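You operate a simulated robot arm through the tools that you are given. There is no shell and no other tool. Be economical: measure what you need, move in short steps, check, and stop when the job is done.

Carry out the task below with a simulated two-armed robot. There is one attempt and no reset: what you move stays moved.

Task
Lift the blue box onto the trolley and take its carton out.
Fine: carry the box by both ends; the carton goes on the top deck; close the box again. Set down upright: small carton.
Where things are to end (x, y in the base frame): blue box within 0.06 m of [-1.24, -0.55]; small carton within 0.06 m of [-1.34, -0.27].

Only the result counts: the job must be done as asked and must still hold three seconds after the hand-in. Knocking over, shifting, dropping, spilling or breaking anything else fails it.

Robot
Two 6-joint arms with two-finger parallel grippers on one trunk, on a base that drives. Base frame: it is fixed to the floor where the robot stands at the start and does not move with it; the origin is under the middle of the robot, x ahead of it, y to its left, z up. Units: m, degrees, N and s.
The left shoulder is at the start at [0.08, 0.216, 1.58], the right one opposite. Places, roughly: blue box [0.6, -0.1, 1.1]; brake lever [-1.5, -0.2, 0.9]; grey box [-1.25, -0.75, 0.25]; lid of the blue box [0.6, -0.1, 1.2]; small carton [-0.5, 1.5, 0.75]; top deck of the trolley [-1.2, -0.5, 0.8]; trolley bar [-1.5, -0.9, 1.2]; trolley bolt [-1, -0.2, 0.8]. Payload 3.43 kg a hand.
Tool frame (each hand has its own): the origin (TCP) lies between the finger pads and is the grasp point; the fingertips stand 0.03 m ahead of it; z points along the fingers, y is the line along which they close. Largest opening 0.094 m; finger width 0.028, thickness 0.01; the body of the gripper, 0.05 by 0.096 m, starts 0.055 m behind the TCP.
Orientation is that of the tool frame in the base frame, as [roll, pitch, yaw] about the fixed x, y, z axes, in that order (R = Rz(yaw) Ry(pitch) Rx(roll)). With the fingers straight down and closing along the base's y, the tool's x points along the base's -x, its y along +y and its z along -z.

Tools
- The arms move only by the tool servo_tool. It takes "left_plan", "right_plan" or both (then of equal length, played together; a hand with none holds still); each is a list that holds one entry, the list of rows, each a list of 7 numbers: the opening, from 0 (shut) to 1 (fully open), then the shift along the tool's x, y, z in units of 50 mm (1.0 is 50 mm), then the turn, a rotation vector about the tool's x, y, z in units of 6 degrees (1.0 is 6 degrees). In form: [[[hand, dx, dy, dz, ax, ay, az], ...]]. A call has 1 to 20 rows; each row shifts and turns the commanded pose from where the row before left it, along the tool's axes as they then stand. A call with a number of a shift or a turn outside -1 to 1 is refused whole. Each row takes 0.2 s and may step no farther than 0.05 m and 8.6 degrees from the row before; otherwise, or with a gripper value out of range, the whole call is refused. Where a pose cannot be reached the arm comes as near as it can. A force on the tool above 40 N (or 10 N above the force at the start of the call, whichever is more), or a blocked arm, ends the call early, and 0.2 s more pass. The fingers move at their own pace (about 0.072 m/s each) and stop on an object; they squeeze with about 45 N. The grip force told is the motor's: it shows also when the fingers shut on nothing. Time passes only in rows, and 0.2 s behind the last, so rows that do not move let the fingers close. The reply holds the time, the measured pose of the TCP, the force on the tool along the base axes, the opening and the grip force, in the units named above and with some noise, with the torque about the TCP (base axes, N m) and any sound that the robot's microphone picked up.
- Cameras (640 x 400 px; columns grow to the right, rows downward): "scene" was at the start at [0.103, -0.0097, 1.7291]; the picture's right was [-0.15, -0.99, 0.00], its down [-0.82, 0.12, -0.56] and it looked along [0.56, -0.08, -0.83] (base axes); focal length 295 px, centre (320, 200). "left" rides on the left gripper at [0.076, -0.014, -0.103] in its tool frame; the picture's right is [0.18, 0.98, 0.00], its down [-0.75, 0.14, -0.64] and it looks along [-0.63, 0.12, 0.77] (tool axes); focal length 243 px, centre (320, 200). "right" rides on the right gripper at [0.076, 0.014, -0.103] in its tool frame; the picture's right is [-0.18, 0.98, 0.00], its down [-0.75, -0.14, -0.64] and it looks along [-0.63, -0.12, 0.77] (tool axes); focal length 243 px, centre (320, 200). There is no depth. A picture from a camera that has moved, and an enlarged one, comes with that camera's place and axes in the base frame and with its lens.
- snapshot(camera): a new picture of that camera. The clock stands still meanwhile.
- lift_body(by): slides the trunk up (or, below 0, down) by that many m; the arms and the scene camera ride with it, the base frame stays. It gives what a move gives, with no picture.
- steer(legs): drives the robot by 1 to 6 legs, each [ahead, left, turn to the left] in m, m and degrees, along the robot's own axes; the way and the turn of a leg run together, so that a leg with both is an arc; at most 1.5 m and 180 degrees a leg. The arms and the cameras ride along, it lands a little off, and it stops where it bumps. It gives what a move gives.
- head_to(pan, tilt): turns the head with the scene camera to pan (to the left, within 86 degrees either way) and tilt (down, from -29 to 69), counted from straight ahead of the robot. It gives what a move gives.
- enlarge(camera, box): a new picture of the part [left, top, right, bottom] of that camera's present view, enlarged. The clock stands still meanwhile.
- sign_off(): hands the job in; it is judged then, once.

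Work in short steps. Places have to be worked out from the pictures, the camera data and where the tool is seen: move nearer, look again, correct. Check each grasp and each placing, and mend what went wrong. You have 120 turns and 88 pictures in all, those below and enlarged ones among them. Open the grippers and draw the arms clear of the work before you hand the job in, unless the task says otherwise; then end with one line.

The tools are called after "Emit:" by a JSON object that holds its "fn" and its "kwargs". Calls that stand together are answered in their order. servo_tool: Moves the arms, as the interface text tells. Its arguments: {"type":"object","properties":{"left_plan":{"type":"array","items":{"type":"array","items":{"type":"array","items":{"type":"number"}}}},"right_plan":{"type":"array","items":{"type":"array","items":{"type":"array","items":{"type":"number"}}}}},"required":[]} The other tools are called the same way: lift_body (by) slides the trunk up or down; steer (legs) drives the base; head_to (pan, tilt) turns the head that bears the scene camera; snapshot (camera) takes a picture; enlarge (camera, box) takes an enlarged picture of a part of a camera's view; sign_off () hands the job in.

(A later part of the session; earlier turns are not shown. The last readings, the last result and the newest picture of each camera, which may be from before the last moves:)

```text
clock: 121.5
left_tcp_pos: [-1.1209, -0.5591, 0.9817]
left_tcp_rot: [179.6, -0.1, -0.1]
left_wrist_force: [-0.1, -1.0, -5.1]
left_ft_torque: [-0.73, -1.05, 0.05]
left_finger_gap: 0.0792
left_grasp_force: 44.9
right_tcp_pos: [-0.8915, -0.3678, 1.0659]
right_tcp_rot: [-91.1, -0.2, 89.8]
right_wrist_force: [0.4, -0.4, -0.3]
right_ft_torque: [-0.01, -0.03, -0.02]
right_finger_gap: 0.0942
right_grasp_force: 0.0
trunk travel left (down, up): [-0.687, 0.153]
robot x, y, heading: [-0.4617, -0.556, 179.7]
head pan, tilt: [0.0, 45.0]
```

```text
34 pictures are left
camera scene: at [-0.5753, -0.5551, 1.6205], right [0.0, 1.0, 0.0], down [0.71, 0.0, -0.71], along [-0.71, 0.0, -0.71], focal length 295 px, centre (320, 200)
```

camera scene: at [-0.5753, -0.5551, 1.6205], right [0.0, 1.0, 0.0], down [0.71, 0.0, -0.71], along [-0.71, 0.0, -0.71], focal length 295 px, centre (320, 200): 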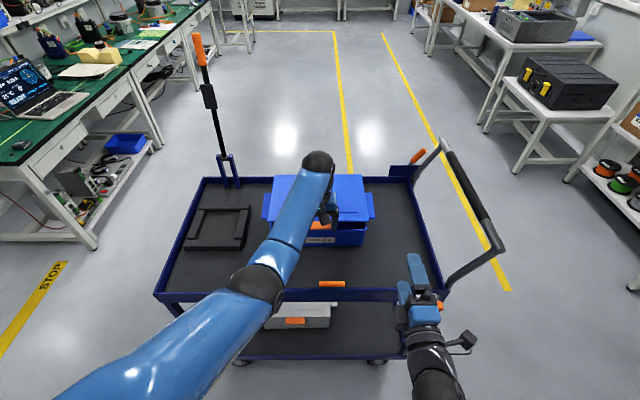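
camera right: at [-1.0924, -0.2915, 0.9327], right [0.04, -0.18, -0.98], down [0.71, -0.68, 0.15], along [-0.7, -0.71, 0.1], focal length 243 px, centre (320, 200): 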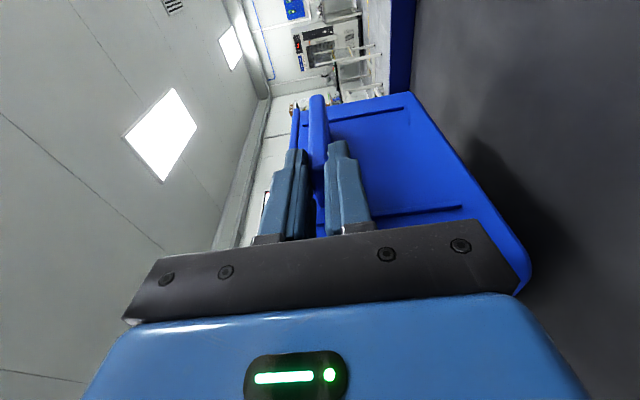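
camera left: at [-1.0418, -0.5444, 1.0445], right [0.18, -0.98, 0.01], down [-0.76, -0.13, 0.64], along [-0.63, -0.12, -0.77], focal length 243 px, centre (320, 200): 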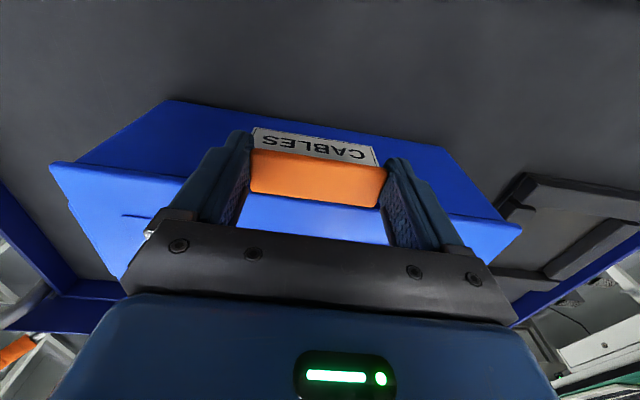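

I zoom to see whether the lid is pivoting on a back hinge or lifting off.

Emit:
{"fn": "enlarge", "kwargs": {"camera": "scene", "box": [250, 160, 390, 260]}}

Emit:
{"fn": "snapshot", "kwargs": {"camera": "left"}}

```text
4.00 times, centred on (320, 210) of scene
camera zoom: at [-0.5753, -0.5551, 1.6205], right [0.0, 1.0, 0.0], down [0.71, 0.0, -0.71], along [-0.71, 0.0, -0.71], focal length 1179 px, centre (320, 160)
```

zoom: 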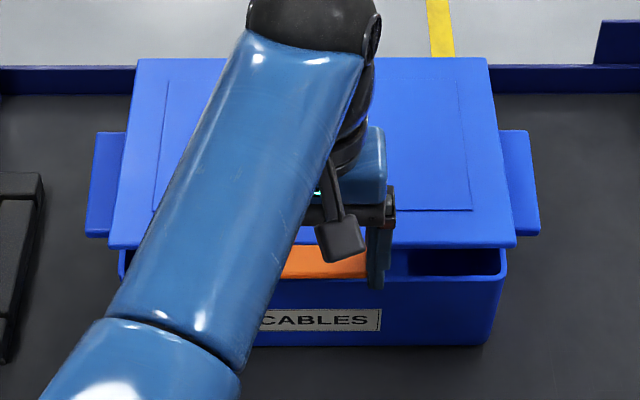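

```text
32 pictures are left
camera left: at [-1.046, -0.5447, 1.0846], right [0.18, -0.98, 0.01], down [-0.76, -0.13, 0.64], along [-0.63, -0.12, -0.77], focal length 243 px, centre (320, 200)
```

left: 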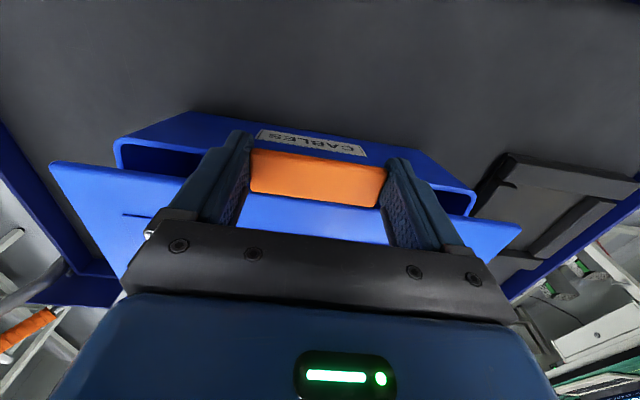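

The lid is loose (lifting flat, no hinge). I'll hold it in the left hand: raise it well clear, then carry it left with the arm so the right hand can work.

Emit:
{"fn": "servo_tool", "kwargs": {"left_plan": [[[0, 0, 0, -0.4, 0, 0, 0], [0, 0, 0, -0.4, 0, 0, 0], [0, 0, 0, -0.4, 0, 0, 0], [0, 0, 0, 0, 0, 0, 0]]]}}

Emit:
{"fn": "lift_body", "kwargs": {"by": 0.15}}

Emit:
{"fn": "servo_tool", "kwargs": {"left_plan": [[[0, 0, 0.5, 0, 0, 0, 0], [0, 0, 0.6, 0, 0, 0, 0], [0, 0, 0.6, 0, 0, 0, 0], [0, 0, 0.6, 0, 0, 0, 0], [0, 0, 0.6, 0, 0, 0, 0], [0, 0, 0.6, 0, 0, 0, 0], [0, 0, 0.6, 0, 0, 0, 0], [0, 0, 0.6, 0, 0, 0, 0], [0, 0, 0.6, 0, 0, 0, 0], [0, 0, 0.3, 0, 0, 0, 0], [0, 0, 0, 0, 0, 0, 0]]]}}

Emit:
{"fn": "snapshot", "kwargs": {"camera": "scene"}}

```text
clock: 122.5
left_tcp_pos: [-1.1217, -0.5581, 1.0413]
left_tcp_rot: [179.4, 0.0, -0.1]
left_wrist_force: [-0.7, -0.3, -3.5]
left_ft_torque: [-0.22, -0.76, 0.06]
left_finger_gap: 0.0798
left_grasp_force: 45.1
right_tcp_pos: [-0.8916, -0.3669, 1.0656]
right_tcp_rot: [-91.0, -0.2, 89.8]
right_wrist_force: [-0.3, -0.5, 0.6]
right_ft_torque: [0.02, -0.01, 0.02]
right_finger_gap: 0.0942
right_grasp_force: 0.1
trunk travel left (down, up): [-0.687, 0.153]
robot x, y, heading: [-0.4608, -0.5578, 180.0]
head pan, tilt: [0.0, 45.0]
```

```text
clock: 124.2
left_tcp_pos: [-1.1235, -0.5585, 1.1902]
left_tcp_rot: [179.4, 0.0, -0.1]
left_wrist_force: [-0.1, -0.8, -5.8]
left_ft_torque: [0.02, -1.0, -0.22]
left_finger_gap: 0.0798
left_grasp_force: 44.8
right_tcp_pos: [-0.8935, -0.3674, 1.2161]
right_tcp_rot: [-91.2, -0.3, 89.8]
right_wrist_force: [0.7, 0.6, -0.1]
right_ft_torque: [-0.01, 0.01, 0.01]
right_finger_gap: 0.0938
right_grasp_force: 0.0
trunk travel left (down, up): [-0.837, 0.003]
robot x, y, heading: [-0.4644, -0.5572, 179.9]
head pan, tilt: [0.0, 45.0]
```

```text
clock: 126.6
left_tcp_pos: [-1.1388, -0.8347, 1.1795]
left_tcp_rot: [179.5, -0.1, -0.1]
left_wrist_force: [0.6, -0.6, 0.8]
left_ft_torque: [-0.05, -0.02, 0.0]
left_finger_gap: 0.0
left_grasp_force: 33.0
left hand out of reach, approached as far as the arm can: row 2, 3, 4, 5, 7
right_tcp_pos: [-0.8913, -0.3671, 1.2146]
right_tcp_rot: [-91.2, -0.2, 89.8]
right_wrist_force: [-0.4, 0.1, -1.0]
right_ft_torque: [0.01, -0.03, 0.04]
right_finger_gap: 0.0939
right_grasp_force: 0.1
trunk travel left (down, up): [-0.837, 0.003]
robot x, y, heading: [-0.4664, -0.5568, 179.5]
head pan, tilt: [0.0, 45.0]
```

```text
31 pictures are left
camera scene: at [-0.5744, -0.5543, 1.7705], right [0.0, 1.0, 0.0], down [0.71, 0.0, -0.71], along [-0.71, 0.0, -0.71], focal length 295 px, centre (320, 200)
```

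scene: 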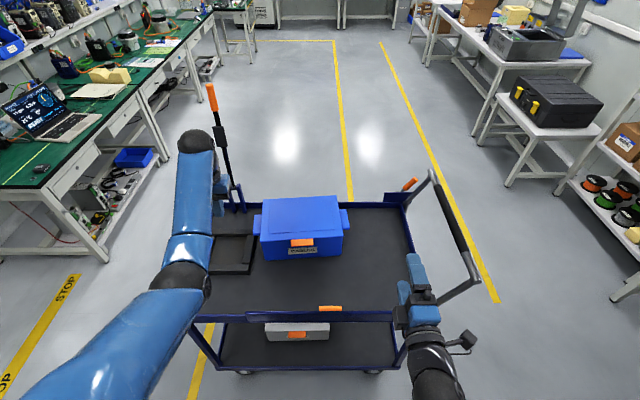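

The lid slipped out of the grip during the sideways move and appears to have landed back on the box. Zoom to inspect.

Emit:
{"fn": "enlarge", "kwargs": {"camera": "scene", "box": [190, 165, 390, 290]}}

```text
3.20 times, centred on (290, 228) of scene
camera zoom: at [-0.5744, -0.5543, 1.7705], right [0.0, 1.0, 0.0], down [0.71, 0.0, -0.71], along [-0.71, 0.0, -0.71], focal length 943 px, centre (416, 112)
```

zoom: 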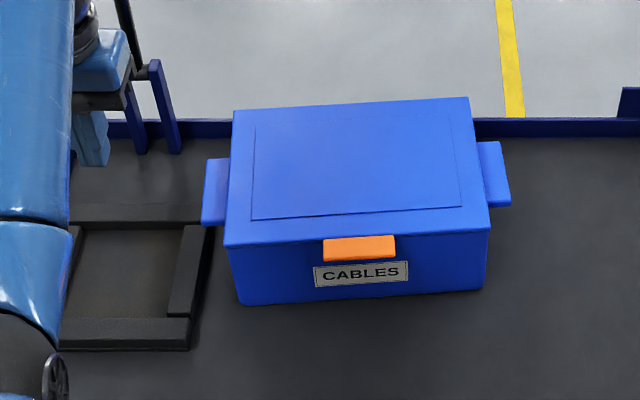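

Lid is seated, but the box got dragged to about (−1.333, −0.628), yaw +4.8°. I can drag it back by the tab; first open and re-position the left hand, this time staying within reach.

Emit:
{"fn": "servo_tool", "kwargs": {"left_plan": [[[1, 0, 0, 0.7, 0, 0, 0], [1, 0, 0, 0.7, 0, 0, 0], [1, 0, -0.8, 0.6, 0, 0, 0], [1, 0, -0.8, 0, 0, 0, 0], [1, 0, -0.8, 0, 0, 0, 0], [1, 0, -0.8, 0, 0, 0, 0], [1, 0, -0.6, 0, 0, 0, 0], [1, 0, -0.5, 0, 0, 0, -0.4], [1, 0, 0, 0, 0, 0, -0.4], [1, 0, 0, 0, 0, 0, 0]]]}}

Emit:
{"fn": "snapshot", "kwargs": {"camera": "left"}}

```text
clock: 128.8
left_tcp_pos: [-1.1381, -0.6236, 1.0781]
left_tcp_rot: [179.5, -0.1, 4.8]
left_wrist_force: [0.6, 0.8, -0.2]
left_ft_torque: [-0.01, 0.01, -0.02]
left_finger_gap: 0.0939
left_grasp_force: 0.1
right_tcp_pos: [-0.8905, -0.3679, 1.2162]
right_tcp_rot: [-91.0, -0.2, 89.7]
right_wrist_force: [-0.4, 1.7, 0.0]
right_ft_torque: [0.0, -0.01, 0.02]
right_finger_gap: 0.094
right_grasp_force: 0.0
trunk travel left (down, up): [-0.837, 0.003]
robot x, y, heading: [-0.4665, -0.5571, 179.9]
head pan, tilt: [0.0, 45.0]
```

```text
29 pictures are left
camera left: at [-1.0634, -0.6021, 1.181], right [0.27, -0.96, 0.01], down [-0.74, -0.2, 0.64], along [-0.62, -0.18, -0.77], focal length 243 px, centre (320, 200)
```

left: 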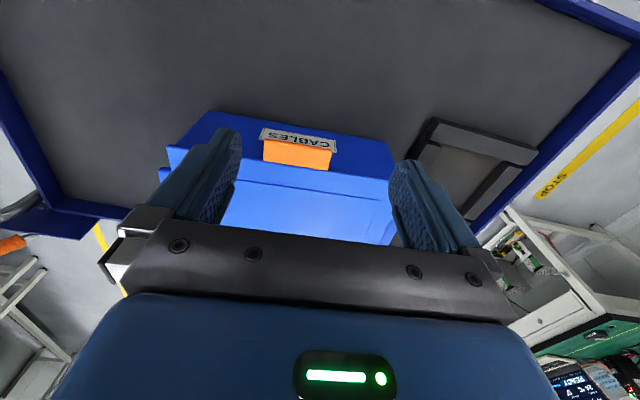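

Tab centre at about (−1.207, −0.617). Drive 6 cm forward, lower the trunk 6 cm, and then fine-align from the readings.

Emit:
{"fn": "steer", "kwargs": {"legs": [[0.063, 0.0, 0]]}}

Emit:
{"fn": "lift_body", "kwargs": {"by": -0.08}}

```text
clock: 129.8
left_tcp_pos: [-1.1895, -0.6207, 1.0853]
left_tcp_rot: [179.6, 0.6, 4.6]
left_wrist_force: [0.5, 0.1, 0.5]
left_ft_torque: [-0.03, 0.11, -0.01]
left_finger_gap: 0.094
left_grasp_force: 0.1
right_tcp_pos: [-0.9412, -0.3674, 1.2198]
right_tcp_rot: [-90.5, -0.1, 89.7]
right_wrist_force: [0.7, -0.1, -1.0]
right_ft_torque: [0.02, -0.04, 0.01]
right_finger_gap: 0.0941
right_grasp_force: 0.0
trunk travel left (down, up): [-0.837, 0.003]
robot x, y, heading: [-0.528, -0.556, 179.8]
head pan, tilt: [0.0, 45.0]
```

```text
clock: 131.0
left_tcp_pos: [-1.2005, -0.6223, 0.9974]
left_tcp_rot: [179.6, -0.1, 4.7]
left_wrist_force: [-0.7, 0.1, -0.2]
left_ft_torque: [-0.02, 0.01, 0.0]
left_finger_gap: 0.0941
left_grasp_force: 0.1
right_tcp_pos: [-0.9546, -0.3668, 1.1351]
right_tcp_rot: [-91.2, -0.2, 89.6]
right_wrist_force: [-0.7, 0.3, -0.1]
right_ft_torque: [-0.01, -0.01, 0.01]
right_finger_gap: 0.0941
right_grasp_force: 0.0
trunk travel left (down, up): [-0.757, 0.083]
robot x, y, heading: [-0.529, -0.5571, 179.5]
head pan, tilt: [0.0, 45.0]
```

Descend and grip the tab again.

Emit:
{"fn": "servo_tool", "kwargs": {"left_plan": [[[1, -0.05, -0.1, 0.3, 0, 0, 0], [1, 0, 0, 0.4, 0, 0, 0], [1, 0, 0, 0.4, 0, 0, 0], [1, 0, 0, 0, 0, 0, 0], [0, 0, 0, 0, 0, 0, 0], [0, 0, 0, 0, 0, 0, 0], [0, 0, 0, 0, 0, 0, 0]]]}}

Emit:
{"fn": "snapshot", "kwargs": {"camera": "left"}}

```text
clock: 132.6
left_tcp_pos: [-1.2019, -0.6172, 0.9435]
left_tcp_rot: [179.5, 0.0, 4.6]
left_wrist_force: [0.9, 3.1, 0.8]
left_ft_torque: [0.39, 0.02, -0.65]
left_finger_gap: 0.0797
left_grasp_force: 45.1
right_tcp_pos: [-0.9524, -0.367, 1.1355]
right_tcp_rot: [-91.1, -0.1, 89.7]
right_wrist_force: [-0.3, 0.2, -0.1]
right_ft_torque: [0.02, 0.01, -0.01]
right_finger_gap: 0.094
right_grasp_force: 0.1
trunk travel left (down, up): [-0.757, 0.083]
robot x, y, heading: [-0.5281, -0.5541, 179.5]
head pan, tilt: [0.0, 45.0]
```

```text
28 pictures are left
camera left: at [-1.128, -0.5962, 1.0469], right [0.26, -0.97, 0.01], down [-0.74, -0.2, 0.64], along [-0.62, -0.17, -0.77], focal length 243 px, centre (320, 200)
```

left: 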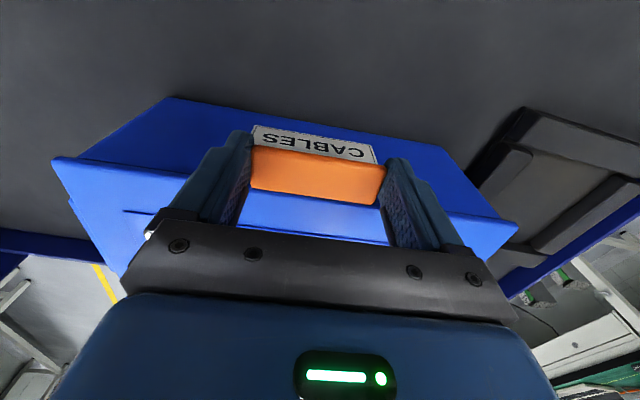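

Gripped. Drag the box by the tab toward its target with slow 1 cm steps, rotating back to square.

Emit:
{"fn": "servo_tool", "kwargs": {"left_plan": [[[0, 0.182, -0.108, 0, 0, 0, 0.077], [0, 0.182, -0.108, 0, 0, 0, 0.077], [0, 0.182, -0.108, 0, 0, 0, 0.077], [0, 0.182, -0.108, 0, 0, 0, 0.077], [0, 0.182, -0.108, 0, 0, 0, 0.077], [0, 0.182, -0.108, 0, 0, 0, 0.077], [0, 0.182, -0.108, 0, 0, 0, 0.077], [0, 0.182, -0.108, 0, 0, 0, 0.077], [0, 0.182, -0.108, 0, 0, 0, 0.077], [0, 0.182, -0.108, 0, 0, 0, 0.077], [0, 0, 0, 0, 0, 0, 0]]]}}

Emit:
{"fn": "enlarge", "kwargs": {"camera": "scene", "box": [220, 150, 420, 275]}}

```text
clock: 135.0
left_tcp_pos: [-1.1132, -0.559, 0.9435]
left_tcp_rot: [179.6, 0.1, 0.0]
left_wrist_force: [-7.1, -4.3, 11.1]
left_ft_torque: [-0.38, 0.71, -0.03]
left_finger_gap: 0.0795
left_grasp_force: 45.1
right_tcp_pos: [-0.952, -0.3672, 1.1359]
right_tcp_rot: [-91.2, -0.3, 89.7]
right_wrist_force: [-0.1, -0.1, 0.1]
right_ft_torque: [0.0, -0.02, -0.01]
right_finger_gap: 0.094
right_grasp_force: 0.0
trunk travel left (down, up): [-0.757, 0.083]
robot x, y, heading: [-0.528, -0.5557, 179.5]
head pan, tilt: [0.0, 45.0]
```

```text
3.20 times, centred on (320, 212) of scene
camera zoom: at [-0.6354, -0.556, 1.6907], right [0.0, 1.0, 0.0], down [0.71, 0.0, -0.71], along [-0.71, 0.0, -0.71], focal length 943 px, centre (320, 160)
```

zoom: 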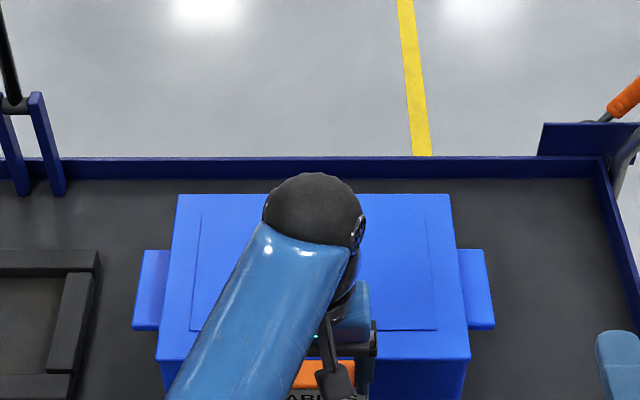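

Box is back at about (−1.238, −0.557) and square. Now lift the lid gently with the trunk (8 cm), then 3 cm by arm, well inside reach.

Emit:
{"fn": "lift_body", "kwargs": {"by": 0.08}}

Emit:
{"fn": "servo_tool", "kwargs": {"left_plan": [[[0, 0, 0, -0.2, 0, 0, 0], [0, 0, 0, -0.2, 0, 0, 0], [0, 0, 0, -0.2, 0, 0, 0], [0, 0, 0, 0, 0, 0, 0]]]}}

Emit:
{"fn": "enlarge", "kwargs": {"camera": "scene", "box": [200, 160, 440, 310]}}

```text
clock: 136.2
left_tcp_pos: [-1.1148, -0.5601, 1.0226]
left_tcp_rot: [179.5, 0.0, -0.1]
left_wrist_force: [0.3, -1.3, -4.8]
left_ft_torque: [-0.56, -1.04, 0.04]
left_finger_gap: 0.0795
left_grasp_force: 45.0
right_tcp_pos: [-0.9539, -0.3657, 1.2154]
right_tcp_rot: [-91.1, -0.2, 89.6]
right_wrist_force: [-0.3, -0.5, 0.0]
right_ft_torque: [0.03, 0.01, 0.02]
right_finger_gap: 0.0939
right_grasp_force: 0.2
trunk travel left (down, up): [-0.837, 0.003]
robot x, y, heading: [-0.5274, -0.5562, 179.7]
head pan, tilt: [0.0, 45.0]
```

```text
clock: 137.2
left_tcp_pos: [-1.1141, -0.5585, 1.0522]
left_tcp_rot: [179.4, -0.3, 0.2]
left_wrist_force: [1.4, -0.7, -6.0]
left_ft_torque: [0.01, -1.41, 0.06]
left_finger_gap: 0.0794
left_grasp_force: 44.6
right_tcp_pos: [-0.9532, -0.3663, 1.2155]
right_tcp_rot: [-91.1, -0.2, 89.7]
right_wrist_force: [0.1, 0.0, -0.4]
right_ft_torque: [-0.02, 0.0, 0.02]
right_finger_gap: 0.0941
right_grasp_force: 0.0
trunk travel left (down, up): [-0.837, 0.003]
robot x, y, heading: [-0.5228, -0.559, 180.0]
head pan, tilt: [0.0, 45.0]
```

```text
2.67 times, centred on (320, 235) of scene
camera zoom: at [-0.6373, -0.5551, 1.7705], right [0.0, 1.0, 0.0], down [0.71, 0.0, -0.71], along [-0.71, 0.0, -0.71], focal length 786 px, centre (320, 107)
```

zoom: 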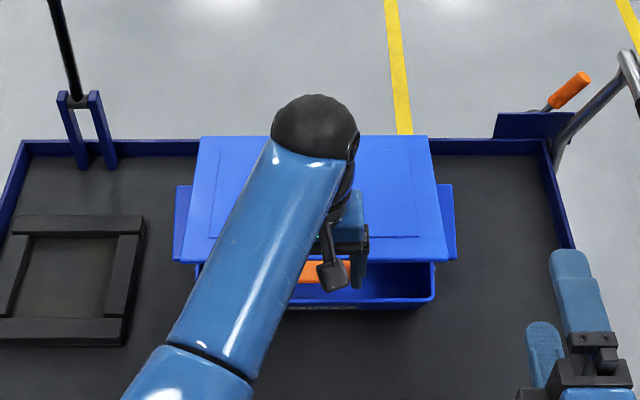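

The lid is drooping slightly in the grip (~9°), so I'll park it promptly: translate left over the small frame/left rim, levelling it by pitching the hand as I go.

Emit:
{"fn": "servo_tool", "kwargs": {"left_plan": [[[0, 0, 0.25, 0, 0, -0.2, 0], [0, 0, 0.4, 0, 0, -0.2, 0], [0, 0, 0.5, 0, 0, -0.2, 0], [0, 0, 0.5, 0, 0, -0.2, 0], [0, 0, 0.5, 0, 0, -0.2, 0], [0, 0, 0.5, 0, 0, -0.1, 0], [0, 0, 0.5, 0, 0, -0.1, 0], [0, 0, 0.5, 0, 0, -0.1, 0], [0, 0, 0.5, 0, 0, 0, 0], [0, 0, 0.5, 0, 0, 0, 0], [0, 0, 0.5, 0, 0, 0, 0], [0, 0, 0.5, 0, 0, 0, 0], [0, 0, 0.5, 0, 0, 0, 0], [0, 0, 0.35, 0, 0, 0, 0], [0, 0, 0.2, 0, 0, 0, 0]]]}}

Emit:
{"fn": "snapshot", "kwargs": {"camera": "scene"}}

```text
clock: 140.3
left_tcp_pos: [-1.1141, -0.8953, 1.0541]
left_tcp_rot: [179.6, 7.7, 0.0]
left_wrist_force: [0.6, -0.2, 0.5]
left_ft_torque: [-0.02, -0.02, 0.0]
left_finger_gap: 0.0
left_grasp_force: 33.2
right_tcp_pos: [-0.9529, -0.3679, 1.2155]
right_tcp_rot: [-91.1, -0.2, 89.7]
right_wrist_force: [-0.5, 0.3, 0.3]
right_ft_torque: [-0.02, -0.01, -0.02]
right_finger_gap: 0.0939
right_grasp_force: 0.1
trunk travel left (down, up): [-0.837, 0.003]
robot x, y, heading: [-0.5247, -0.5563, 179.9]
head pan, tilt: [0.0, 45.0]
```

```text
25 pictures are left
camera scene: at [-0.6361, -0.5557, 1.7706], right [0.01, 1.0, 0.0], down [0.71, 0.0, -0.71], along [-0.71, 0.0, -0.71], focal length 295 px, centre (320, 200)
```

scene: 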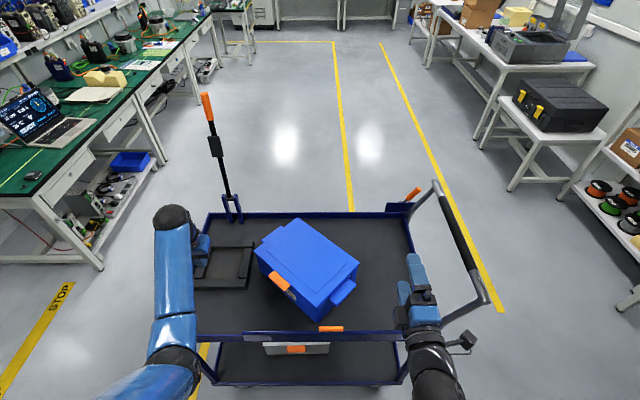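

The lid fell shut again and the box swung round: so the lid is in fact hinged and my rigid pinch was lifting the box with it. I zoom to get the box pose.

Emit:
{"fn": "enlarge", "kwargs": {"camera": "scene", "box": [220, 190, 400, 350]}}

```text
2.50 times, centred on (310, 270) of scene
camera zoom: at [-0.6361, -0.5557, 1.7706], right [0.01, 1.0, 0.0], down [0.71, 0.0, -0.71], along [-0.71, 0.0, -0.71], focal length 737 px, centre (345, 25)
```

zoom: 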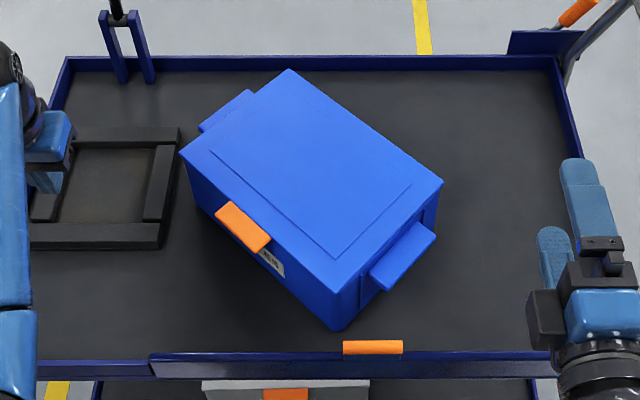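

Box centre ≈ (−1.212, −0.603), yaw ≈ −41°, tab at (−1.118, −0.685). I bring the left hand over the tab, yawed to match.

Emit:
{"fn": "servo_tool", "kwargs": {"left_plan": [[[1, 0, -0.6, 0, 0, 0.65, 0], [1, 0, -0.7, 0, 0, 0.65, 0], [1, 0, -0.7, 0, 0, 0, 0], [1, 0, -0.7, 0, 0, 0, 0], [1, 0, -0.7, 0, 0, 0, 0], [1, 0, -0.7, 0, 0, 0, 0], [1, 0, 0, 0, 0, 0, 0.98], [1, 0, 0, 0, 0, 0, 0.98], [1, 0, 0, 0, 0, 0, 0.98], [1, 0, 0, 0, 0, 0, 0.98], [1, 0, 0, 0, 0, 0, 0.98], [1, 0, 0, 0, 0, 0, 0.98], [1, 0, 0, 0, 0, 0, 0.95], [1, 0, 0, 0, 0, 0, 0]]]}}

Emit:
{"fn": "snapshot", "kwargs": {"camera": "left"}}

```text
clock: 143.3
left_tcp_pos: [-1.1134, -0.6895, 1.0543]
left_tcp_rot: [179.6, -0.4, -40.9]
left_wrist_force: [-0.5, 0.2, -0.4]
left_ft_torque: [0.05, 0.02, -0.01]
left_finger_gap: 0.0938
left_grasp_force: 0.0
right_tcp_pos: [-0.9534, -0.3659, 1.2152]
right_tcp_rot: [-91.1, -0.1, 89.7]
right_wrist_force: [-0.6, -0.1, 0.1]
right_ft_torque: [0.01, 0.0, -0.03]
right_finger_gap: 0.094
right_grasp_force: 0.1
trunk travel left (down, up): [-0.837, 0.003]
robot x, y, heading: [-0.5245, -0.5566, 179.8]
head pan, tilt: [0.0, 45.0]
```

```text
23 pictures are left
camera left: at [-1.0481, -0.7284, 1.1577], right [-0.51, -0.86, 0.01], down [-0.66, 0.39, 0.64], along [-0.55, 0.32, -0.77], focal length 243 px, centre (320, 200)
```

left: 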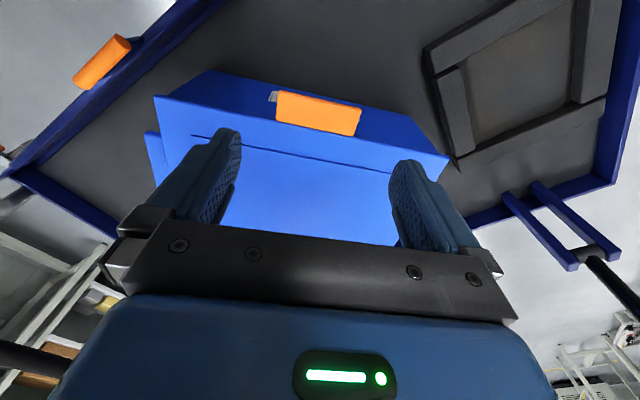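

Aligned within a few mm. Lower and grip the tab.

Emit:
{"fn": "lift_body", "kwargs": {"by": -0.07}}

Emit:
{"fn": "servo_tool", "kwargs": {"left_plan": [[[1, -0.12, 0, 0.2, 0, 0, 0], [1, 0, 0, 0.3, 0, 0, 0], [1, 0, 0, 0.3, 0, 0, 0], [1, 0, 0, 0, 0, 0, 0], [0, 0, 0, 0, 0, 0, 0], [0, 0, 0, 0, 0, 0, 0], [0, 0, 0, 0, 0, 0, 0]]]}}

```text
clock: 144.4
left_tcp_pos: [-1.1149, -0.6895, 0.9844]
left_tcp_rot: [179.7, -0.4, -40.9]
left_wrist_force: [-0.9, 0.5, -0.3]
left_ft_torque: [0.0, 0.0, 0.0]
left_finger_gap: 0.0939
left_grasp_force: 0.0
right_tcp_pos: [-0.9527, -0.3665, 1.1458]
right_tcp_rot: [-91.2, -0.2, 89.7]
right_wrist_force: [0.1, -0.2, -0.2]
right_ft_torque: [-0.02, 0.03, 0.02]
right_finger_gap: 0.094
right_grasp_force: 0.0
trunk travel left (down, up): [-0.767, 0.073]
robot x, y, heading: [-0.5254, -0.555, 179.6]
head pan, tilt: [0.0, 45.0]
```

```text
clock: 146.0
left_tcp_pos: [-1.1185, -0.6858, 0.9442]
left_tcp_rot: [179.6, -0.4, -41.0]
left_wrist_force: [-1.3, -0.8, -0.2]
left_ft_torque: [-0.28, 0.15, -0.47]
left_finger_gap: 0.08
left_grasp_force: 45.1
right_tcp_pos: [-0.9533, -0.3675, 1.1471]
right_tcp_rot: [-91.1, -0.2, 89.7]
right_wrist_force: [-0.2, -0.3, -0.3]
right_ft_torque: [-0.02, 0.02, -0.04]
right_finger_gap: 0.0938
right_grasp_force: 0.0
trunk travel left (down, up): [-0.767, 0.073]
robot x, y, heading: [-0.5277, -0.5569, 179.6]
head pan, tilt: [0.0, 45.0]
```

Gripped. Drag and rotate the box back to yaw 0 at the target with small steps.

Emit:
{"fn": "servo_tool", "kwargs": {"left_plan": [[[0, -0.075, -0.153, 0, 0, 0, -0.488], [0, -0.072, -0.156, 0, 0, 0, -0.488], [0, -0.07, -0.16, 0, 0, 0, -0.488], [0, -0.067, -0.163, 0, 0, 0, -0.488], [0, -0.064, -0.166, 0, 0, 0, -0.488], [0, -0.062, -0.17, 0, 0, 0, -0.488], [0, -0.059, -0.173, 0, 0, 0, -0.488], [0, -0.056, -0.176, 0, 0, 0, -0.488], [0, -0.054, -0.18, 0, 0, 0, -0.488], [0, -0.051, -0.183, 0, 0, 0, -0.488], [0, -0.048, -0.186, 0, 0, 0, -0.488], [0, -0.046, -0.19, 0, 0, 0, -0.488], [0, -0.043, -0.193, 0, 0, 0, -0.488], [0, -0.04, -0.196, 0, 0, 0, -0.488], [0, 0, 0, 0, 0, 0, 0]]]}}

Emit:
{"fn": "enlarge", "kwargs": {"camera": "scene", "box": [220, 150, 420, 275]}}

```text
clock: 149.2
left_tcp_pos: [-1.1116, -0.5577, 0.9422]
left_tcp_rot: [179.6, 0.1, 0.1]
left_wrist_force: [-0.3, -3.8, 6.8]
left_ft_torque: [-0.57, -0.42, -0.66]
left_finger_gap: 0.0798
left_grasp_force: 45.0
right_tcp_pos: [-0.9521, -0.368, 1.1466]
right_tcp_rot: [-91.1, -0.3, 89.7]
right_wrist_force: [-0.5, 0.0, 0.8]
right_ft_torque: [0.02, -0.02, 0.01]
right_finger_gap: 0.094
right_grasp_force: 0.0
trunk travel left (down, up): [-0.767, 0.073]
robot x, y, heading: [-0.5241, -0.5567, 179.6]
head pan, tilt: [0.0, 45.0]
```

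```text
3.20 times, centred on (320, 212) of scene
camera zoom: at [-0.6352, -0.5559, 1.7007], right [0.01, 1.0, 0.0], down [0.71, 0.0, -0.71], along [-0.71, 0.0, -0.71], focal length 943 px, centre (320, 160)
```

zoom: 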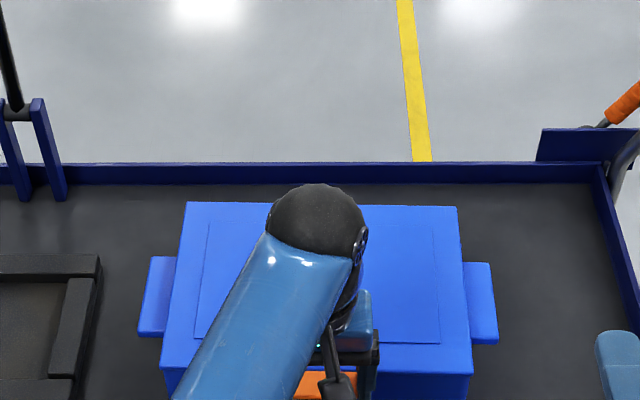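

Box is square at ≈(−1.236, −0.555). Now release, raise, and pitch the left hand 45° with closed fingers, to open the hinged lid by pushing up from under the tab instead.

Emit:
{"fn": "servo_tool", "kwargs": {"left_plan": [[[1, 0, 0, 0, 0, 0, 0], [1, 0, 0, 0, 0, 0, 0], [1, 0, 0, -0.6, 0, 0, 0], [1, 0, 0, -0.7, 0, 0, 0], [0, 0.6, 0, 0, 0, 0, 0], [0, 0.5, 0, 0, 0, -0.94, 0], [0, 0, 0, 0, 0, -0.94, 0], [0, 0, 0, 0, 0, -0.94, 0], [0, 0, 0, 0, 0, -0.94, 0], [0, 0, 0, 0, 0, -0.94, 0], [0, 0, 0, 0, 0, -0.94, 0], [0, 0, 0, 0, 0, -0.94, 0], [0, 0, 0, 0, 0, -0.94, 0], [0, 0, 0, 0, 0, 0, 0]]]}}

Emit:
{"fn": "snapshot", "kwargs": {"camera": "left"}}

```text
clock: 152.2
left_tcp_pos: [-1.0584, -0.5577, 1.0079]
left_tcp_rot: [179.3, 45.1, -0.3]
left_wrist_force: [0.2, -0.4, -0.4]
left_ft_torque: [-0.02, -0.02, -0.02]
left_finger_gap: 0.0001
left_grasp_force: 32.9
right_tcp_pos: [-0.9535, -0.3667, 1.1453]
right_tcp_rot: [-91.1, -0.2, 89.8]
right_wrist_force: [-0.3, 0.2, 0.3]
right_ft_torque: [0.03, -0.01, 0.02]
right_finger_gap: 0.0939
right_grasp_force: 0.1
trunk travel left (down, up): [-0.767, 0.073]
robot x, y, heading: [-0.5265, -0.5567, 179.6]
head pan, tilt: [0.0, 45.0]
```

```text
21 pictures are left
camera left: at [-0.9317, -0.5433, 1.0271], right [0.13, -0.98, -0.12], down [-0.08, -0.13, 0.99], along [-0.99, -0.12, -0.09], focal length 243 px, centre (320, 200)
```

left: 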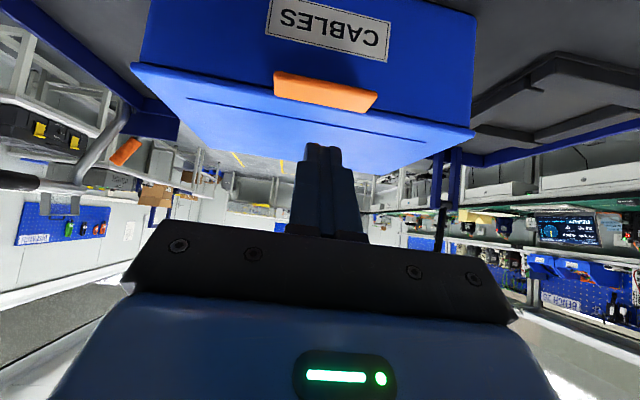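

Now lower to just under the tab level, slide the fingertips under it, and test lift 3 cm.

Emit:
{"fn": "servo_tool", "kwargs": {"left_plan": [[[0, 0.424, 0, 0.424, 0, 0, 0], [0, 0.424, 0, 0.424, 0, 0, 0], [0, 0.424, 0, 0.424, 0, 0, 0], [0, -0.18, 0, 0.18, 0, 0, 0], [0, -0.18, 0, 0.18, 0, 0, 0], [0, -0.14, 0, -0.14, 0, 0, 0], [0, -0.14, 0, -0.14, 0, 0, 0], [0, -0.14, 0, -0.14, 0, 0, 0], [0, -0.14, 0, -0.14, 0, 0, 0], [0, 0, 0, 0, 0, 0, 0]]]}}

Emit:
{"fn": "snapshot", "kwargs": {"camera": "left"}}

```text
clock: 154.4
left_tcp_pos: [-1.0839, -0.5587, 0.9568]
left_tcp_rot: [179.4, 44.9, -0.3]
left_wrist_force: [1.1, 0.5, -0.4]
left_ft_torque: [0.05, 0.0, -0.04]
left_finger_gap: 0.0
left_grasp_force: 32.4
right_tcp_pos: [-0.9524, -0.3677, 1.146]
right_tcp_rot: [-91.1, -0.2, 89.7]
right_wrist_force: [0.7, 0.3, -0.2]
right_ft_torque: [0.02, 0.02, -0.01]
right_finger_gap: 0.0943
right_grasp_force: 0.1
trunk travel left (down, up): [-0.767, 0.073]
robot x, y, heading: [-0.5262, -0.5556, 179.6]
head pan, tilt: [0.0, 45.0]
```

```text
20 pictures are left
camera left: at [-0.9574, -0.5438, 0.9764], right [0.13, -0.98, -0.12], down [-0.08, -0.13, 0.99], along [-0.99, -0.12, -0.09], focal length 243 px, centre (320, 200)
```

left: 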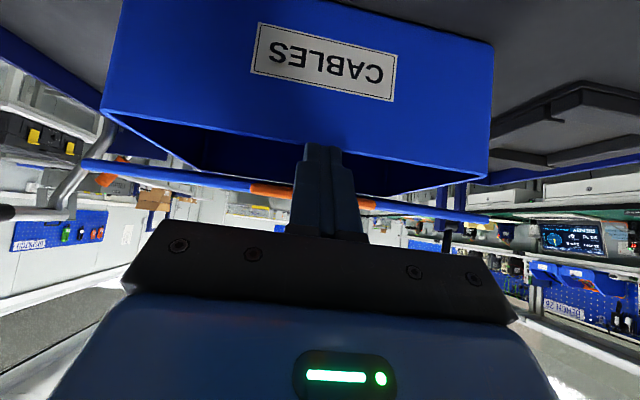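

The hinge works with almost no force. Continue pushing the lid up along the hinge arc to about 88°.

Emit:
{"fn": "servo_tool", "kwargs": {"left_plan": [[[0, -0.604, 0, -0.273, 0, 0, 0], [0, -0.57, 0, -0.264, 0, 0, 0], [0, -0.6, 0, -0.184, 0, 0, 0], [0, -0.619, 0, -0.099, 0, 0, 0], [0, -0.628, 0, -0.011, 0, 0, 0], [0, -0.624, 0, 0.078, 0, 0, 0], [0, -0.607, 0, 0.163, 0, 0, 0], [0, -0.578, 0, 0.245, 0, 0, 0], [0, -0.537, 0, 0.322, 0, 0, 0], [0, -0.488, 0, 0.395, 0, 0, 0], [0, 0, 0, 0, 0, 0, 0]]]}}

Emit:
{"fn": "snapshot", "kwargs": {"camera": "scene"}}

```text
clock: 156.8
left_tcp_pos: [-1.3031, -0.558, 1.1533]
left_tcp_rot: [179.3, 45.1, -0.3]
left_wrist_force: [0.2, 0.5, -0.2]
left_ft_torque: [0.03, -0.03, 0.0]
left_finger_gap: 0.0001
left_grasp_force: 33.1
right_tcp_pos: [-0.9527, -0.3668, 1.1462]
right_tcp_rot: [-91.1, -0.2, 89.7]
right_wrist_force: [-0.2, 0.6, 0.0]
right_ft_torque: [0.0, 0.02, 0.03]
right_finger_gap: 0.094
right_grasp_force: 0.0
trunk travel left (down, up): [-0.767, 0.073]
robot x, y, heading: [-0.5234, -0.5563, 179.6]
head pan, tilt: [0.0, 45.0]
```

```text
19 pictures are left
camera scene: at [-0.6358, -0.5549, 1.7006], right [0.01, 1.0, 0.0], down [0.71, 0.0, -0.71], along [-0.71, 0.0, -0.71], focal length 295 px, centre (320, 200)
```

scene: 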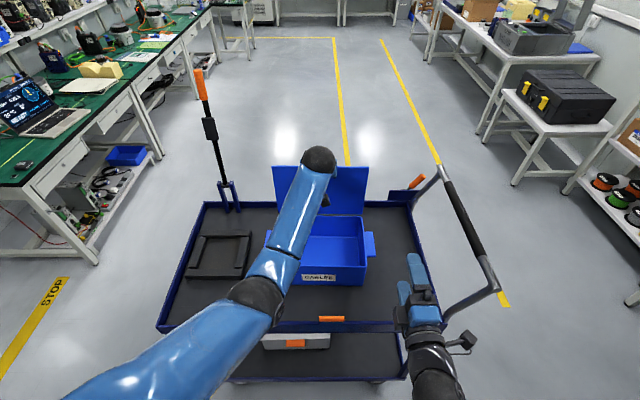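

Lid is up. Push slightly past vertical, withdraw the hand, and see whether it stays and what's inside.

Emit:
{"fn": "servo_tool", "kwargs": {"left_plan": [[[0, -0.428, 0, 0.46, 0, 0, 0], [0, -0.359, 0, 0.515, 0, 0, 0], [0, 0, 0, 0, 0, 0, 0], [0, 0.5, 0, -0.5, 0, 0, 0], [0, 0.6, 0.3, -0.6, 0, 0, 0], [0, 0.6, 0.6, -0.6, 0, 0, 0], [0, 0.6, 0.6, -0.6, 0, 0, 0], [0, 0.6, 0.8, -0.6, 0, 0, 0], [0, 0.6, 0.8, -0.6, 0, 0, 0], [0, 0, 0.8, 0, 0, 0, 0], [0, 0, 0.8, 0, 0, 0, 0], [0, 0, 0, 0, 0, 0, 0]]]}}

Emit:
{"fn": "enlarge", "kwargs": {"camera": "scene", "box": [220, 150, 420, 300]}}

```text
refused: row 6 steps farther than a row can; nothing moved
```

```text
2.67 times, centred on (320, 225) of scene
camera zoom: at [-0.6358, -0.5549, 1.7006], right [0.01, 1.0, 0.0], down [0.71, 0.0, -0.71], along [-0.71, 0.0, -0.71], focal length 786 px, centre (320, 133)
```

zoom: 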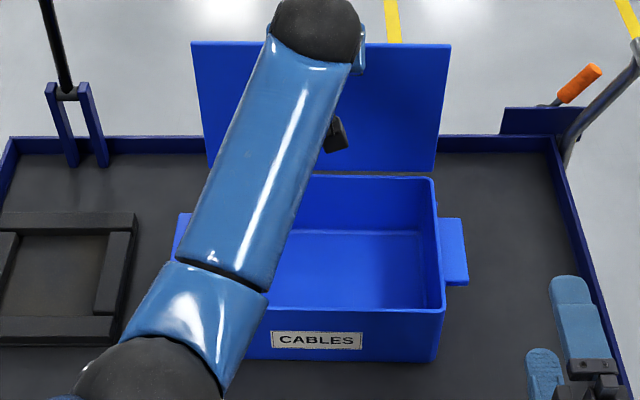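

A row was too long; I repeat with shorter steps.

Emit:
{"fn": "servo_tool", "kwargs": {"left_plan": [[[0, -0.428, 0, 0.46, 0, 0, 0], [0, -0.359, 0, 0.515, 0, 0, 0], [0, 0, 0, 0, 0, 0, 0], [0, 0.5, 0, -0.5, 0, 0, 0], [0, 0.55, 0.5, -0.55, 0, 0, 0], [0, 0.55, 0.5, -0.55, 0, 0, 0], [0, 0.55, 0.5, -0.55, 0, 0, 0], [0, 0.55, 0.5, -0.55, 0, 0, 0], [0, 0.55, 0.5, -0.55, 0, 0, 0], [0, 0, 0.8, 0, 0, 0, 0], [0, 0, 0.8, 0, 0, 0, 0], [0, 0, 0.8, 0, 0, 0, 0], [0, 0, 0, 0, 0, 0, 0]]]}}

Emit:
{"fn": "enlarge", "kwargs": {"camera": "scene", "box": [220, 150, 420, 300]}}

```text
clock: 159.6
left_tcp_pos: [-1.1337, -0.8033, 1.1466]
left_tcp_rot: [179.4, 45.0, -0.4]
left_wrist_force: [-0.6, 0.6, 0.0]
left_ft_torque: [0.01, 0.0, 0.02]
left_finger_gap: 0.0
left_grasp_force: 33.0
right_tcp_pos: [-0.9508, -0.3665, 1.1451]
right_tcp_rot: [-91.2, -0.2, 89.7]
right_wrist_force: [1.1, 0.6, 0.3]
right_ft_torque: [-0.01, -0.04, -0.02]
right_finger_gap: 0.0941
right_grasp_force: 0.0
trunk travel left (down, up): [-0.767, 0.073]
robot x, y, heading: [-0.5263, -0.5566, 179.8]
head pan, tilt: [0.0, 45.0]
```

```text
2.67 times, centred on (320, 225) of scene
camera zoom: at [-0.6358, -0.5545, 1.7006], right [0.01, 1.0, 0.0], down [0.71, 0.0, -0.71], along [-0.71, 0.0, -0.71], focal length 786 px, centre (320, 133)
```

zoom: 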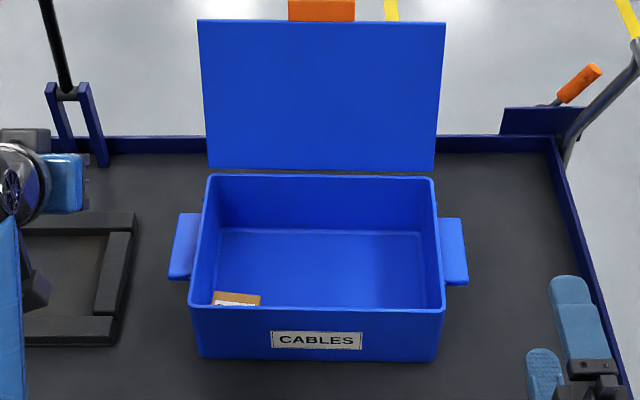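

The lid stays open, and the carton is in the front-left corner of the box. I'll use the right hand: strafe left, bring the right hand forward and turn it fingers-down.

Emit:
{"fn": "steer", "kwargs": {"legs": [[0, 0.17, 0]]}}

Emit:
{"fn": "servo_tool", "kwargs": {"right_plan": [[[1, 0, 0.6, 0.6, 0, 0, 0], [1, 0, 0.6, 0.6, 0, 0, 0], [1, 0, 0, 0.6, 0, 0, 0], [1, 0, 0, 0.6, 0, 0, 0], [1, 0, 0, 0.5, 0, 0, 0], [1, 0, 0, 0, -0.82, 0.82, 0.82], [1, 0, 0, 0, -0.82, 0.82, 0.82], [1, 0, 0, 0, -0.82, 0.82, 0.82], [1, 0, 0, 0, -0.82, 0.82, 0.82], [1, 0, 0, 0, -0.82, 0.82, 0.82], [1, 0, 0, 0, -0.82, 0.82, 0.82], [1, 0, 0, 0, -0.82, 0.82, 0.82], [1, 0, 0, 0, -0.82, 0.82, 0.82], [1, 0, 0, 0, -0.82, 0.82, 0.82], [1, 0, 0, 0, -0.82, 0.82, 0.82], [1, 0, 0, 0, -0.82, 0.82, 0.82], [1, 0, 0, 0, -0.82, 0.82, 0.82], [1, 0, 0, 0, -0.82, 0.82, 0.82], [1, 0, 0, 0, -0.82, 0.82, 0.82], [1, 0, 0, 0, 0, 0, 0]]]}}

```text
clock: 161.1
left_tcp_pos: [-1.1371, -0.9645, 1.1477]
left_tcp_rot: [179.0, 45.1, -0.8]
left_wrist_force: [0.2, 0.6, 0.1]
left_ft_torque: [-0.06, -0.02, 0.06]
left_finger_gap: 0.0001
left_grasp_force: 32.7
right_tcp_pos: [-0.953, -0.5301, 1.1432]
right_tcp_rot: [-91.1, 0.0, 89.4]
right_wrist_force: [0.2, -0.3, -0.5]
right_ft_torque: [0.0, -0.01, 0.05]
right_finger_gap: 0.094
right_grasp_force: 0.0
trunk travel left (down, up): [-0.767, 0.073]
robot x, y, heading: [-0.5305, -0.7251, 179.3]
head pan, tilt: [0.0, 45.0]
```

```text
clock: 165.3
left_tcp_pos: [-1.1362, -0.9674, 1.1467]
left_tcp_rot: [179.4, 45.0, -0.8]
left_wrist_force: [-0.1, -0.3, 0.0]
left_ft_torque: [0.0, 0.02, 0.0]
left_finger_gap: 0.0
left_grasp_force: 33.2
right_tcp_pos: [-1.1269, -0.5319, 1.037]
right_tcp_rot: [-179.3, -0.5, -0.2]
right_wrist_force: [0.0, -0.2, 0.6]
right_ft_torque: [0.0, 0.01, 0.0]
right_finger_gap: 0.0939
right_grasp_force: 0.2
right hand out of reach, approached as far as the arm can: row 17, 18, 19
trunk travel left (down, up): [-0.767, 0.073]
robot x, y, heading: [-0.5279, -0.724, 179.4]
head pan, tilt: [0.0, 45.0]
```

Move right hand over the carton's side of the box and look.

Emit:
{"fn": "servo_tool", "kwargs": {"right_plan": [[[1, 0, 0.7, 0, 0, 0, 0], [1, 0, 0.7, 0, 0, 0, 0], [1, 0, 0.7, 0, 0, 0, 0], [1, 0, 0.6, 0, 0, 0, 0], [1, 0, 0, 0, 0, 0, 0]]]}}

Emit:
{"fn": "snapshot", "kwargs": {"camera": "right"}}

```text
clock: 166.5
left_tcp_pos: [-1.1355, -0.9664, 1.1468]
left_tcp_rot: [179.3, 45.0, -0.7]
left_wrist_force: [-0.1, 0.4, 0.3]
left_ft_torque: [0.0, 0.03, 0.01]
left_finger_gap: 0.0002
left_grasp_force: 33.0
right_tcp_pos: [-1.126, -0.6644, 1.0361]
right_tcp_rot: [-179.4, -0.7, -0.2]
right_wrist_force: [0.2, 0.8, 0.4]
right_ft_torque: [0.04, -0.01, -0.01]
right_finger_gap: 0.094
right_grasp_force: 0.1
trunk travel left (down, up): [-0.767, 0.073]
robot x, y, heading: [-0.5284, -0.7224, 179.4]
head pan, tilt: [0.0, 45.0]
```

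```text
16 pictures are left
camera right: at [-1.0516, -0.6795, 1.14], right [-0.19, -0.98, -0.01], down [-0.76, 0.14, 0.63], along [-0.62, 0.13, -0.77], focal length 243 px, centre (320, 200)
```

right: 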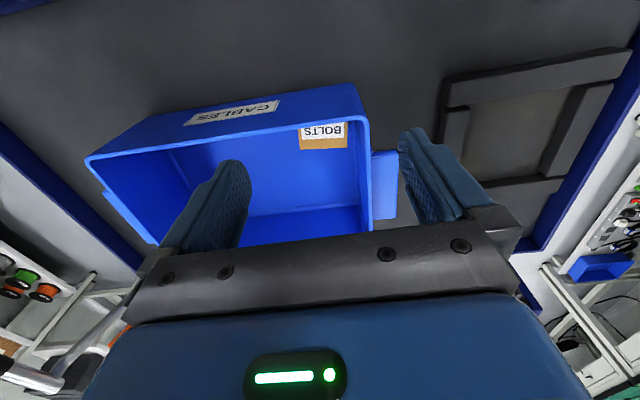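

The carton ("BOLTS") is in the front-left corner. Zoom for its shape and attitude.

Emit:
{"fn": "enlarge", "kwargs": {"camera": "right", "box": [260, 80, 420, 180]}}

```text
4.00 times, centred on (340, 130) of right
camera zoom: at [-1.0516, -0.6795, 1.14], right [-0.19, -0.98, -0.01], down [-0.76, 0.14, 0.63], along [-0.62, 0.13, -0.77], focal length 970 px, centre (240, 480)
```

zoom: 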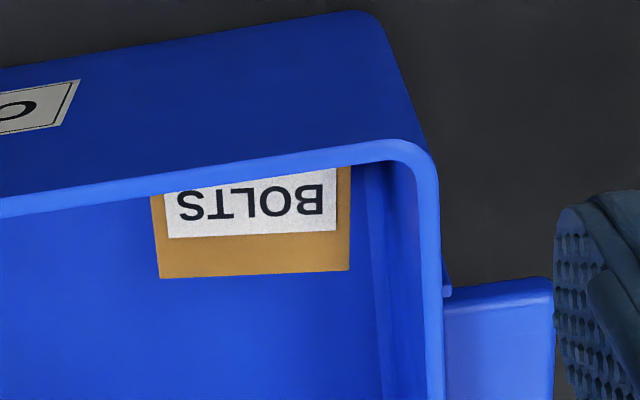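

I need a steeper view into the corner: move forward and tilt the hand so its camera looks more straight down.

Emit:
{"fn": "servo_tool", "kwargs": {"right_plan": [[[1, -0.75, 0, 0, 0, 0, 0], [1, -0.75, 0, 0, 0, 0, 0], [1, 0, 0, 0, 0, 0.83, 0], [1, 0, 0, 0, 0, 0.83, 0], [1, 0, 0, 0, 0, 0.83, 0], [1, 0, 0, 0, 0, 0.83, 0], [1, 0, 0, 0, 0, 0, 0]]]}}

Emit:
{"fn": "snapshot", "kwargs": {"camera": "right"}}

```text
clock: 168.1
left_tcp_pos: [-1.1379, -0.9669, 1.1463]
left_tcp_rot: [179.3, 44.9, -0.6]
left_wrist_force: [-0.3, 0.1, -0.1]
left_ft_torque: [0.02, -0.01, -0.02]
left_finger_gap: 0.0
left_grasp_force: 32.7
right_tcp_pos: [-1.1762, -0.6585, 1.0435]
right_tcp_rot: [-179.3, -18.1, -0.2]
right_wrist_force: [-0.5, 1.2, 0.0]
right_ft_torque: [-0.01, 0.0, -0.01]
right_finger_gap: 0.0942
right_grasp_force: 0.0
right hand out of reach, approached as far as the arm can: row 5, 6
trunk travel left (down, up): [-0.767, 0.073]
robot x, y, heading: [-0.5291, -0.7287, 179.7]
head pan, tilt: [0.0, 45.0]
```

```text
14 pictures are left
camera right: at [-1.1366, -0.6735, 1.1647], right [-0.18, -0.98, -0.07], down [-0.92, 0.14, 0.38], along [-0.36, 0.13, -0.92], focal length 243 px, centre (320, 200)
```

right: 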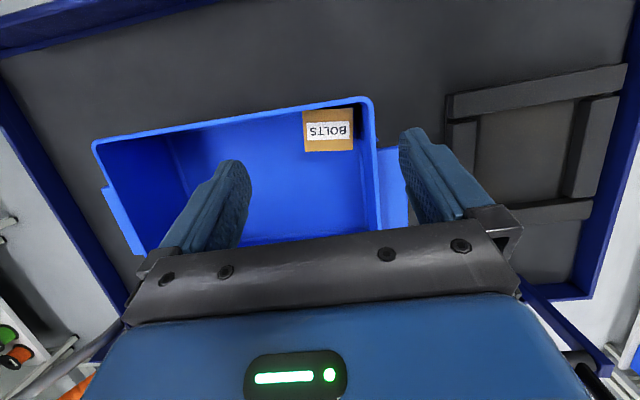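

Emit:
{"fn": "enlarge", "kwargs": {"camera": "right", "box": [260, 80, 420, 180]}}

```text
4.00 times, centred on (340, 130) of right
camera zoom: at [-1.1366, -0.6735, 1.1647], right [-0.18, -0.98, -0.07], down [-0.92, 0.14, 0.38], along [-0.36, 0.13, -0.92], focal length 970 px, centre (240, 480)
```

zoom: 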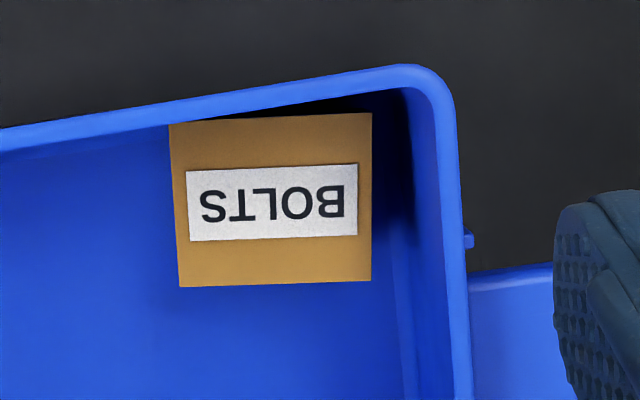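

The carton stands upright (~58×50×70 mm, label on top) at about (−1.166, −0.657), tight in the corner (≈8 mm gap to the left wall, none at the front). I'll first slide it off the corner by pressing lightly on its top with closed fingertips and dragging it right.

Emit:
{"fn": "servo_tool", "kwargs": {"right_plan": [[[0, 0, 0, 0, 0, -0.76, 0], [0, 0, 0, 0, 0, -0.76, 0], [0, 0, 0, 0.3, 0, -0.76, 0], [0, 0, 0, 0.3, 0, -0.76, 0], [0, 0.2, 0.2, 0.5, 0, 0, 0], [0, 0, 0, 0.5, 0, 0, 0], [0, 0, 0, 0.5, 0, 0, 0], [0, 0, 0, 0, 0, 0, 0]]]}}

```text
clock: 169.9
left_tcp_pos: [-1.1367, -0.9671, 1.1484]
left_tcp_rot: [179.3, 45.0, -0.7]
left_wrist_force: [0.1, 0.4, -0.7]
left_ft_torque: [0.0, 0.0, 0.0]
left_finger_gap: 0.0001
left_grasp_force: 32.7
right_tcp_pos: [-1.1586, -0.6681, 0.9379]
right_tcp_rot: [-179.4, -2.2, -0.3]
right_wrist_force: [-1.2, -0.8, -0.3]
right_ft_torque: [0.01, 0.01, 0.03]
right_finger_gap: 0.0
right_grasp_force: 32.8
trunk travel left (down, up): [-0.767, 0.073]
robot x, y, heading: [-0.5273, -0.7231, 179.8]
head pan, tilt: [0.0, 45.0]
```

Shift 9 mm back from the front wall and feel downward for the carton's top.

Emit:
{"fn": "servo_tool", "kwargs": {"right_plan": [[[0, -0.18, 0, 0.3, 0, -0.36, 0], [0, 0, 0, 0.3, 0, 0, 0], [0, 0, 0, 0.1, 0, 0, 0], [0, 0, 0, 0, 0, 0, 0]]]}}

Emit:
{"fn": "servo_tool", "kwargs": {"right_plan": [[[0, 0, 0, 0.1, 0, 0, 0], [0, 0, 0, 0, 0, 0, 0]]]}}

Emit:
{"fn": "servo_tool", "kwargs": {"right_plan": [[[0, 0, 0, 0.1, 0, 0, 0], [0, 0, 0, 0, 0, 0, 0]]]}}

```text
clock: 170.9
left_tcp_pos: [-1.1357, -0.9668, 1.1469]
left_tcp_rot: [179.3, 45.0, -0.7]
left_wrist_force: [0.2, 1.8, 0.1]
left_ft_torque: [0.0, 0.04, 0.0]
left_finger_gap: 0.0001
left_grasp_force: 33.4
right_tcp_pos: [-1.1675, -0.669, 0.9039]
right_tcp_rot: [-179.3, -0.3, -0.2]
right_wrist_force: [-0.4, -0.3, 0.2]
right_ft_torque: [0.05, 0.0, 0.01]
right_finger_gap: 0.0
right_grasp_force: 33.2
trunk travel left (down, up): [-0.767, 0.073]
robot x, y, heading: [-0.5279, -0.7269, 179.5]
head pan, tilt: [0.0, 45.0]
```

```text
clock: 171.5
left_tcp_pos: [-1.1376, -0.9669, 1.147]
left_tcp_rot: [179.3, 45.0, -0.7]
left_wrist_force: [-0.4, 0.2, -0.6]
left_ft_torque: [-0.01, 0.01, 0.02]
left_finger_gap: 0.0
left_grasp_force: 33.4
right_tcp_pos: [-1.1681, -0.6674, 0.8977]
right_tcp_rot: [-179.3, -0.2, -0.1]
right_wrist_force: [-0.2, -0.5, 0.1]
right_ft_torque: [0.03, -0.03, -0.01]
right_finger_gap: 0.0
right_grasp_force: 32.6
trunk travel left (down, up): [-0.767, 0.073]
robot x, y, heading: [-0.5275, -0.7217, 179.7]
head pan, tilt: [0.0, 45.0]
```

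```text
clock: 172.1
left_tcp_pos: [-1.1332, -0.9662, 1.1489]
left_tcp_rot: [179.3, 45.3, -0.8]
left_wrist_force: [0.2, -0.6, 1.0]
left_ft_torque: [0.0, 0.01, 0.04]
left_finger_gap: 0.0001
left_grasp_force: 32.8
right_tcp_pos: [-1.1679, -0.6688, 0.8965]
right_tcp_rot: [-179.4, 0.3, -0.2]
right_wrist_force: [-0.9, 3.3, 24.8]
right_ft_torque: [0.1, -0.11, 0.0]
right_finger_gap: 0.0
right_grasp_force: 32.7
trunk travel left (down, up): [-0.767, 0.073]
robot x, y, heading: [-0.5285, -0.7233, 179.4]
head pan, tilt: [0.0, 45.0]
```

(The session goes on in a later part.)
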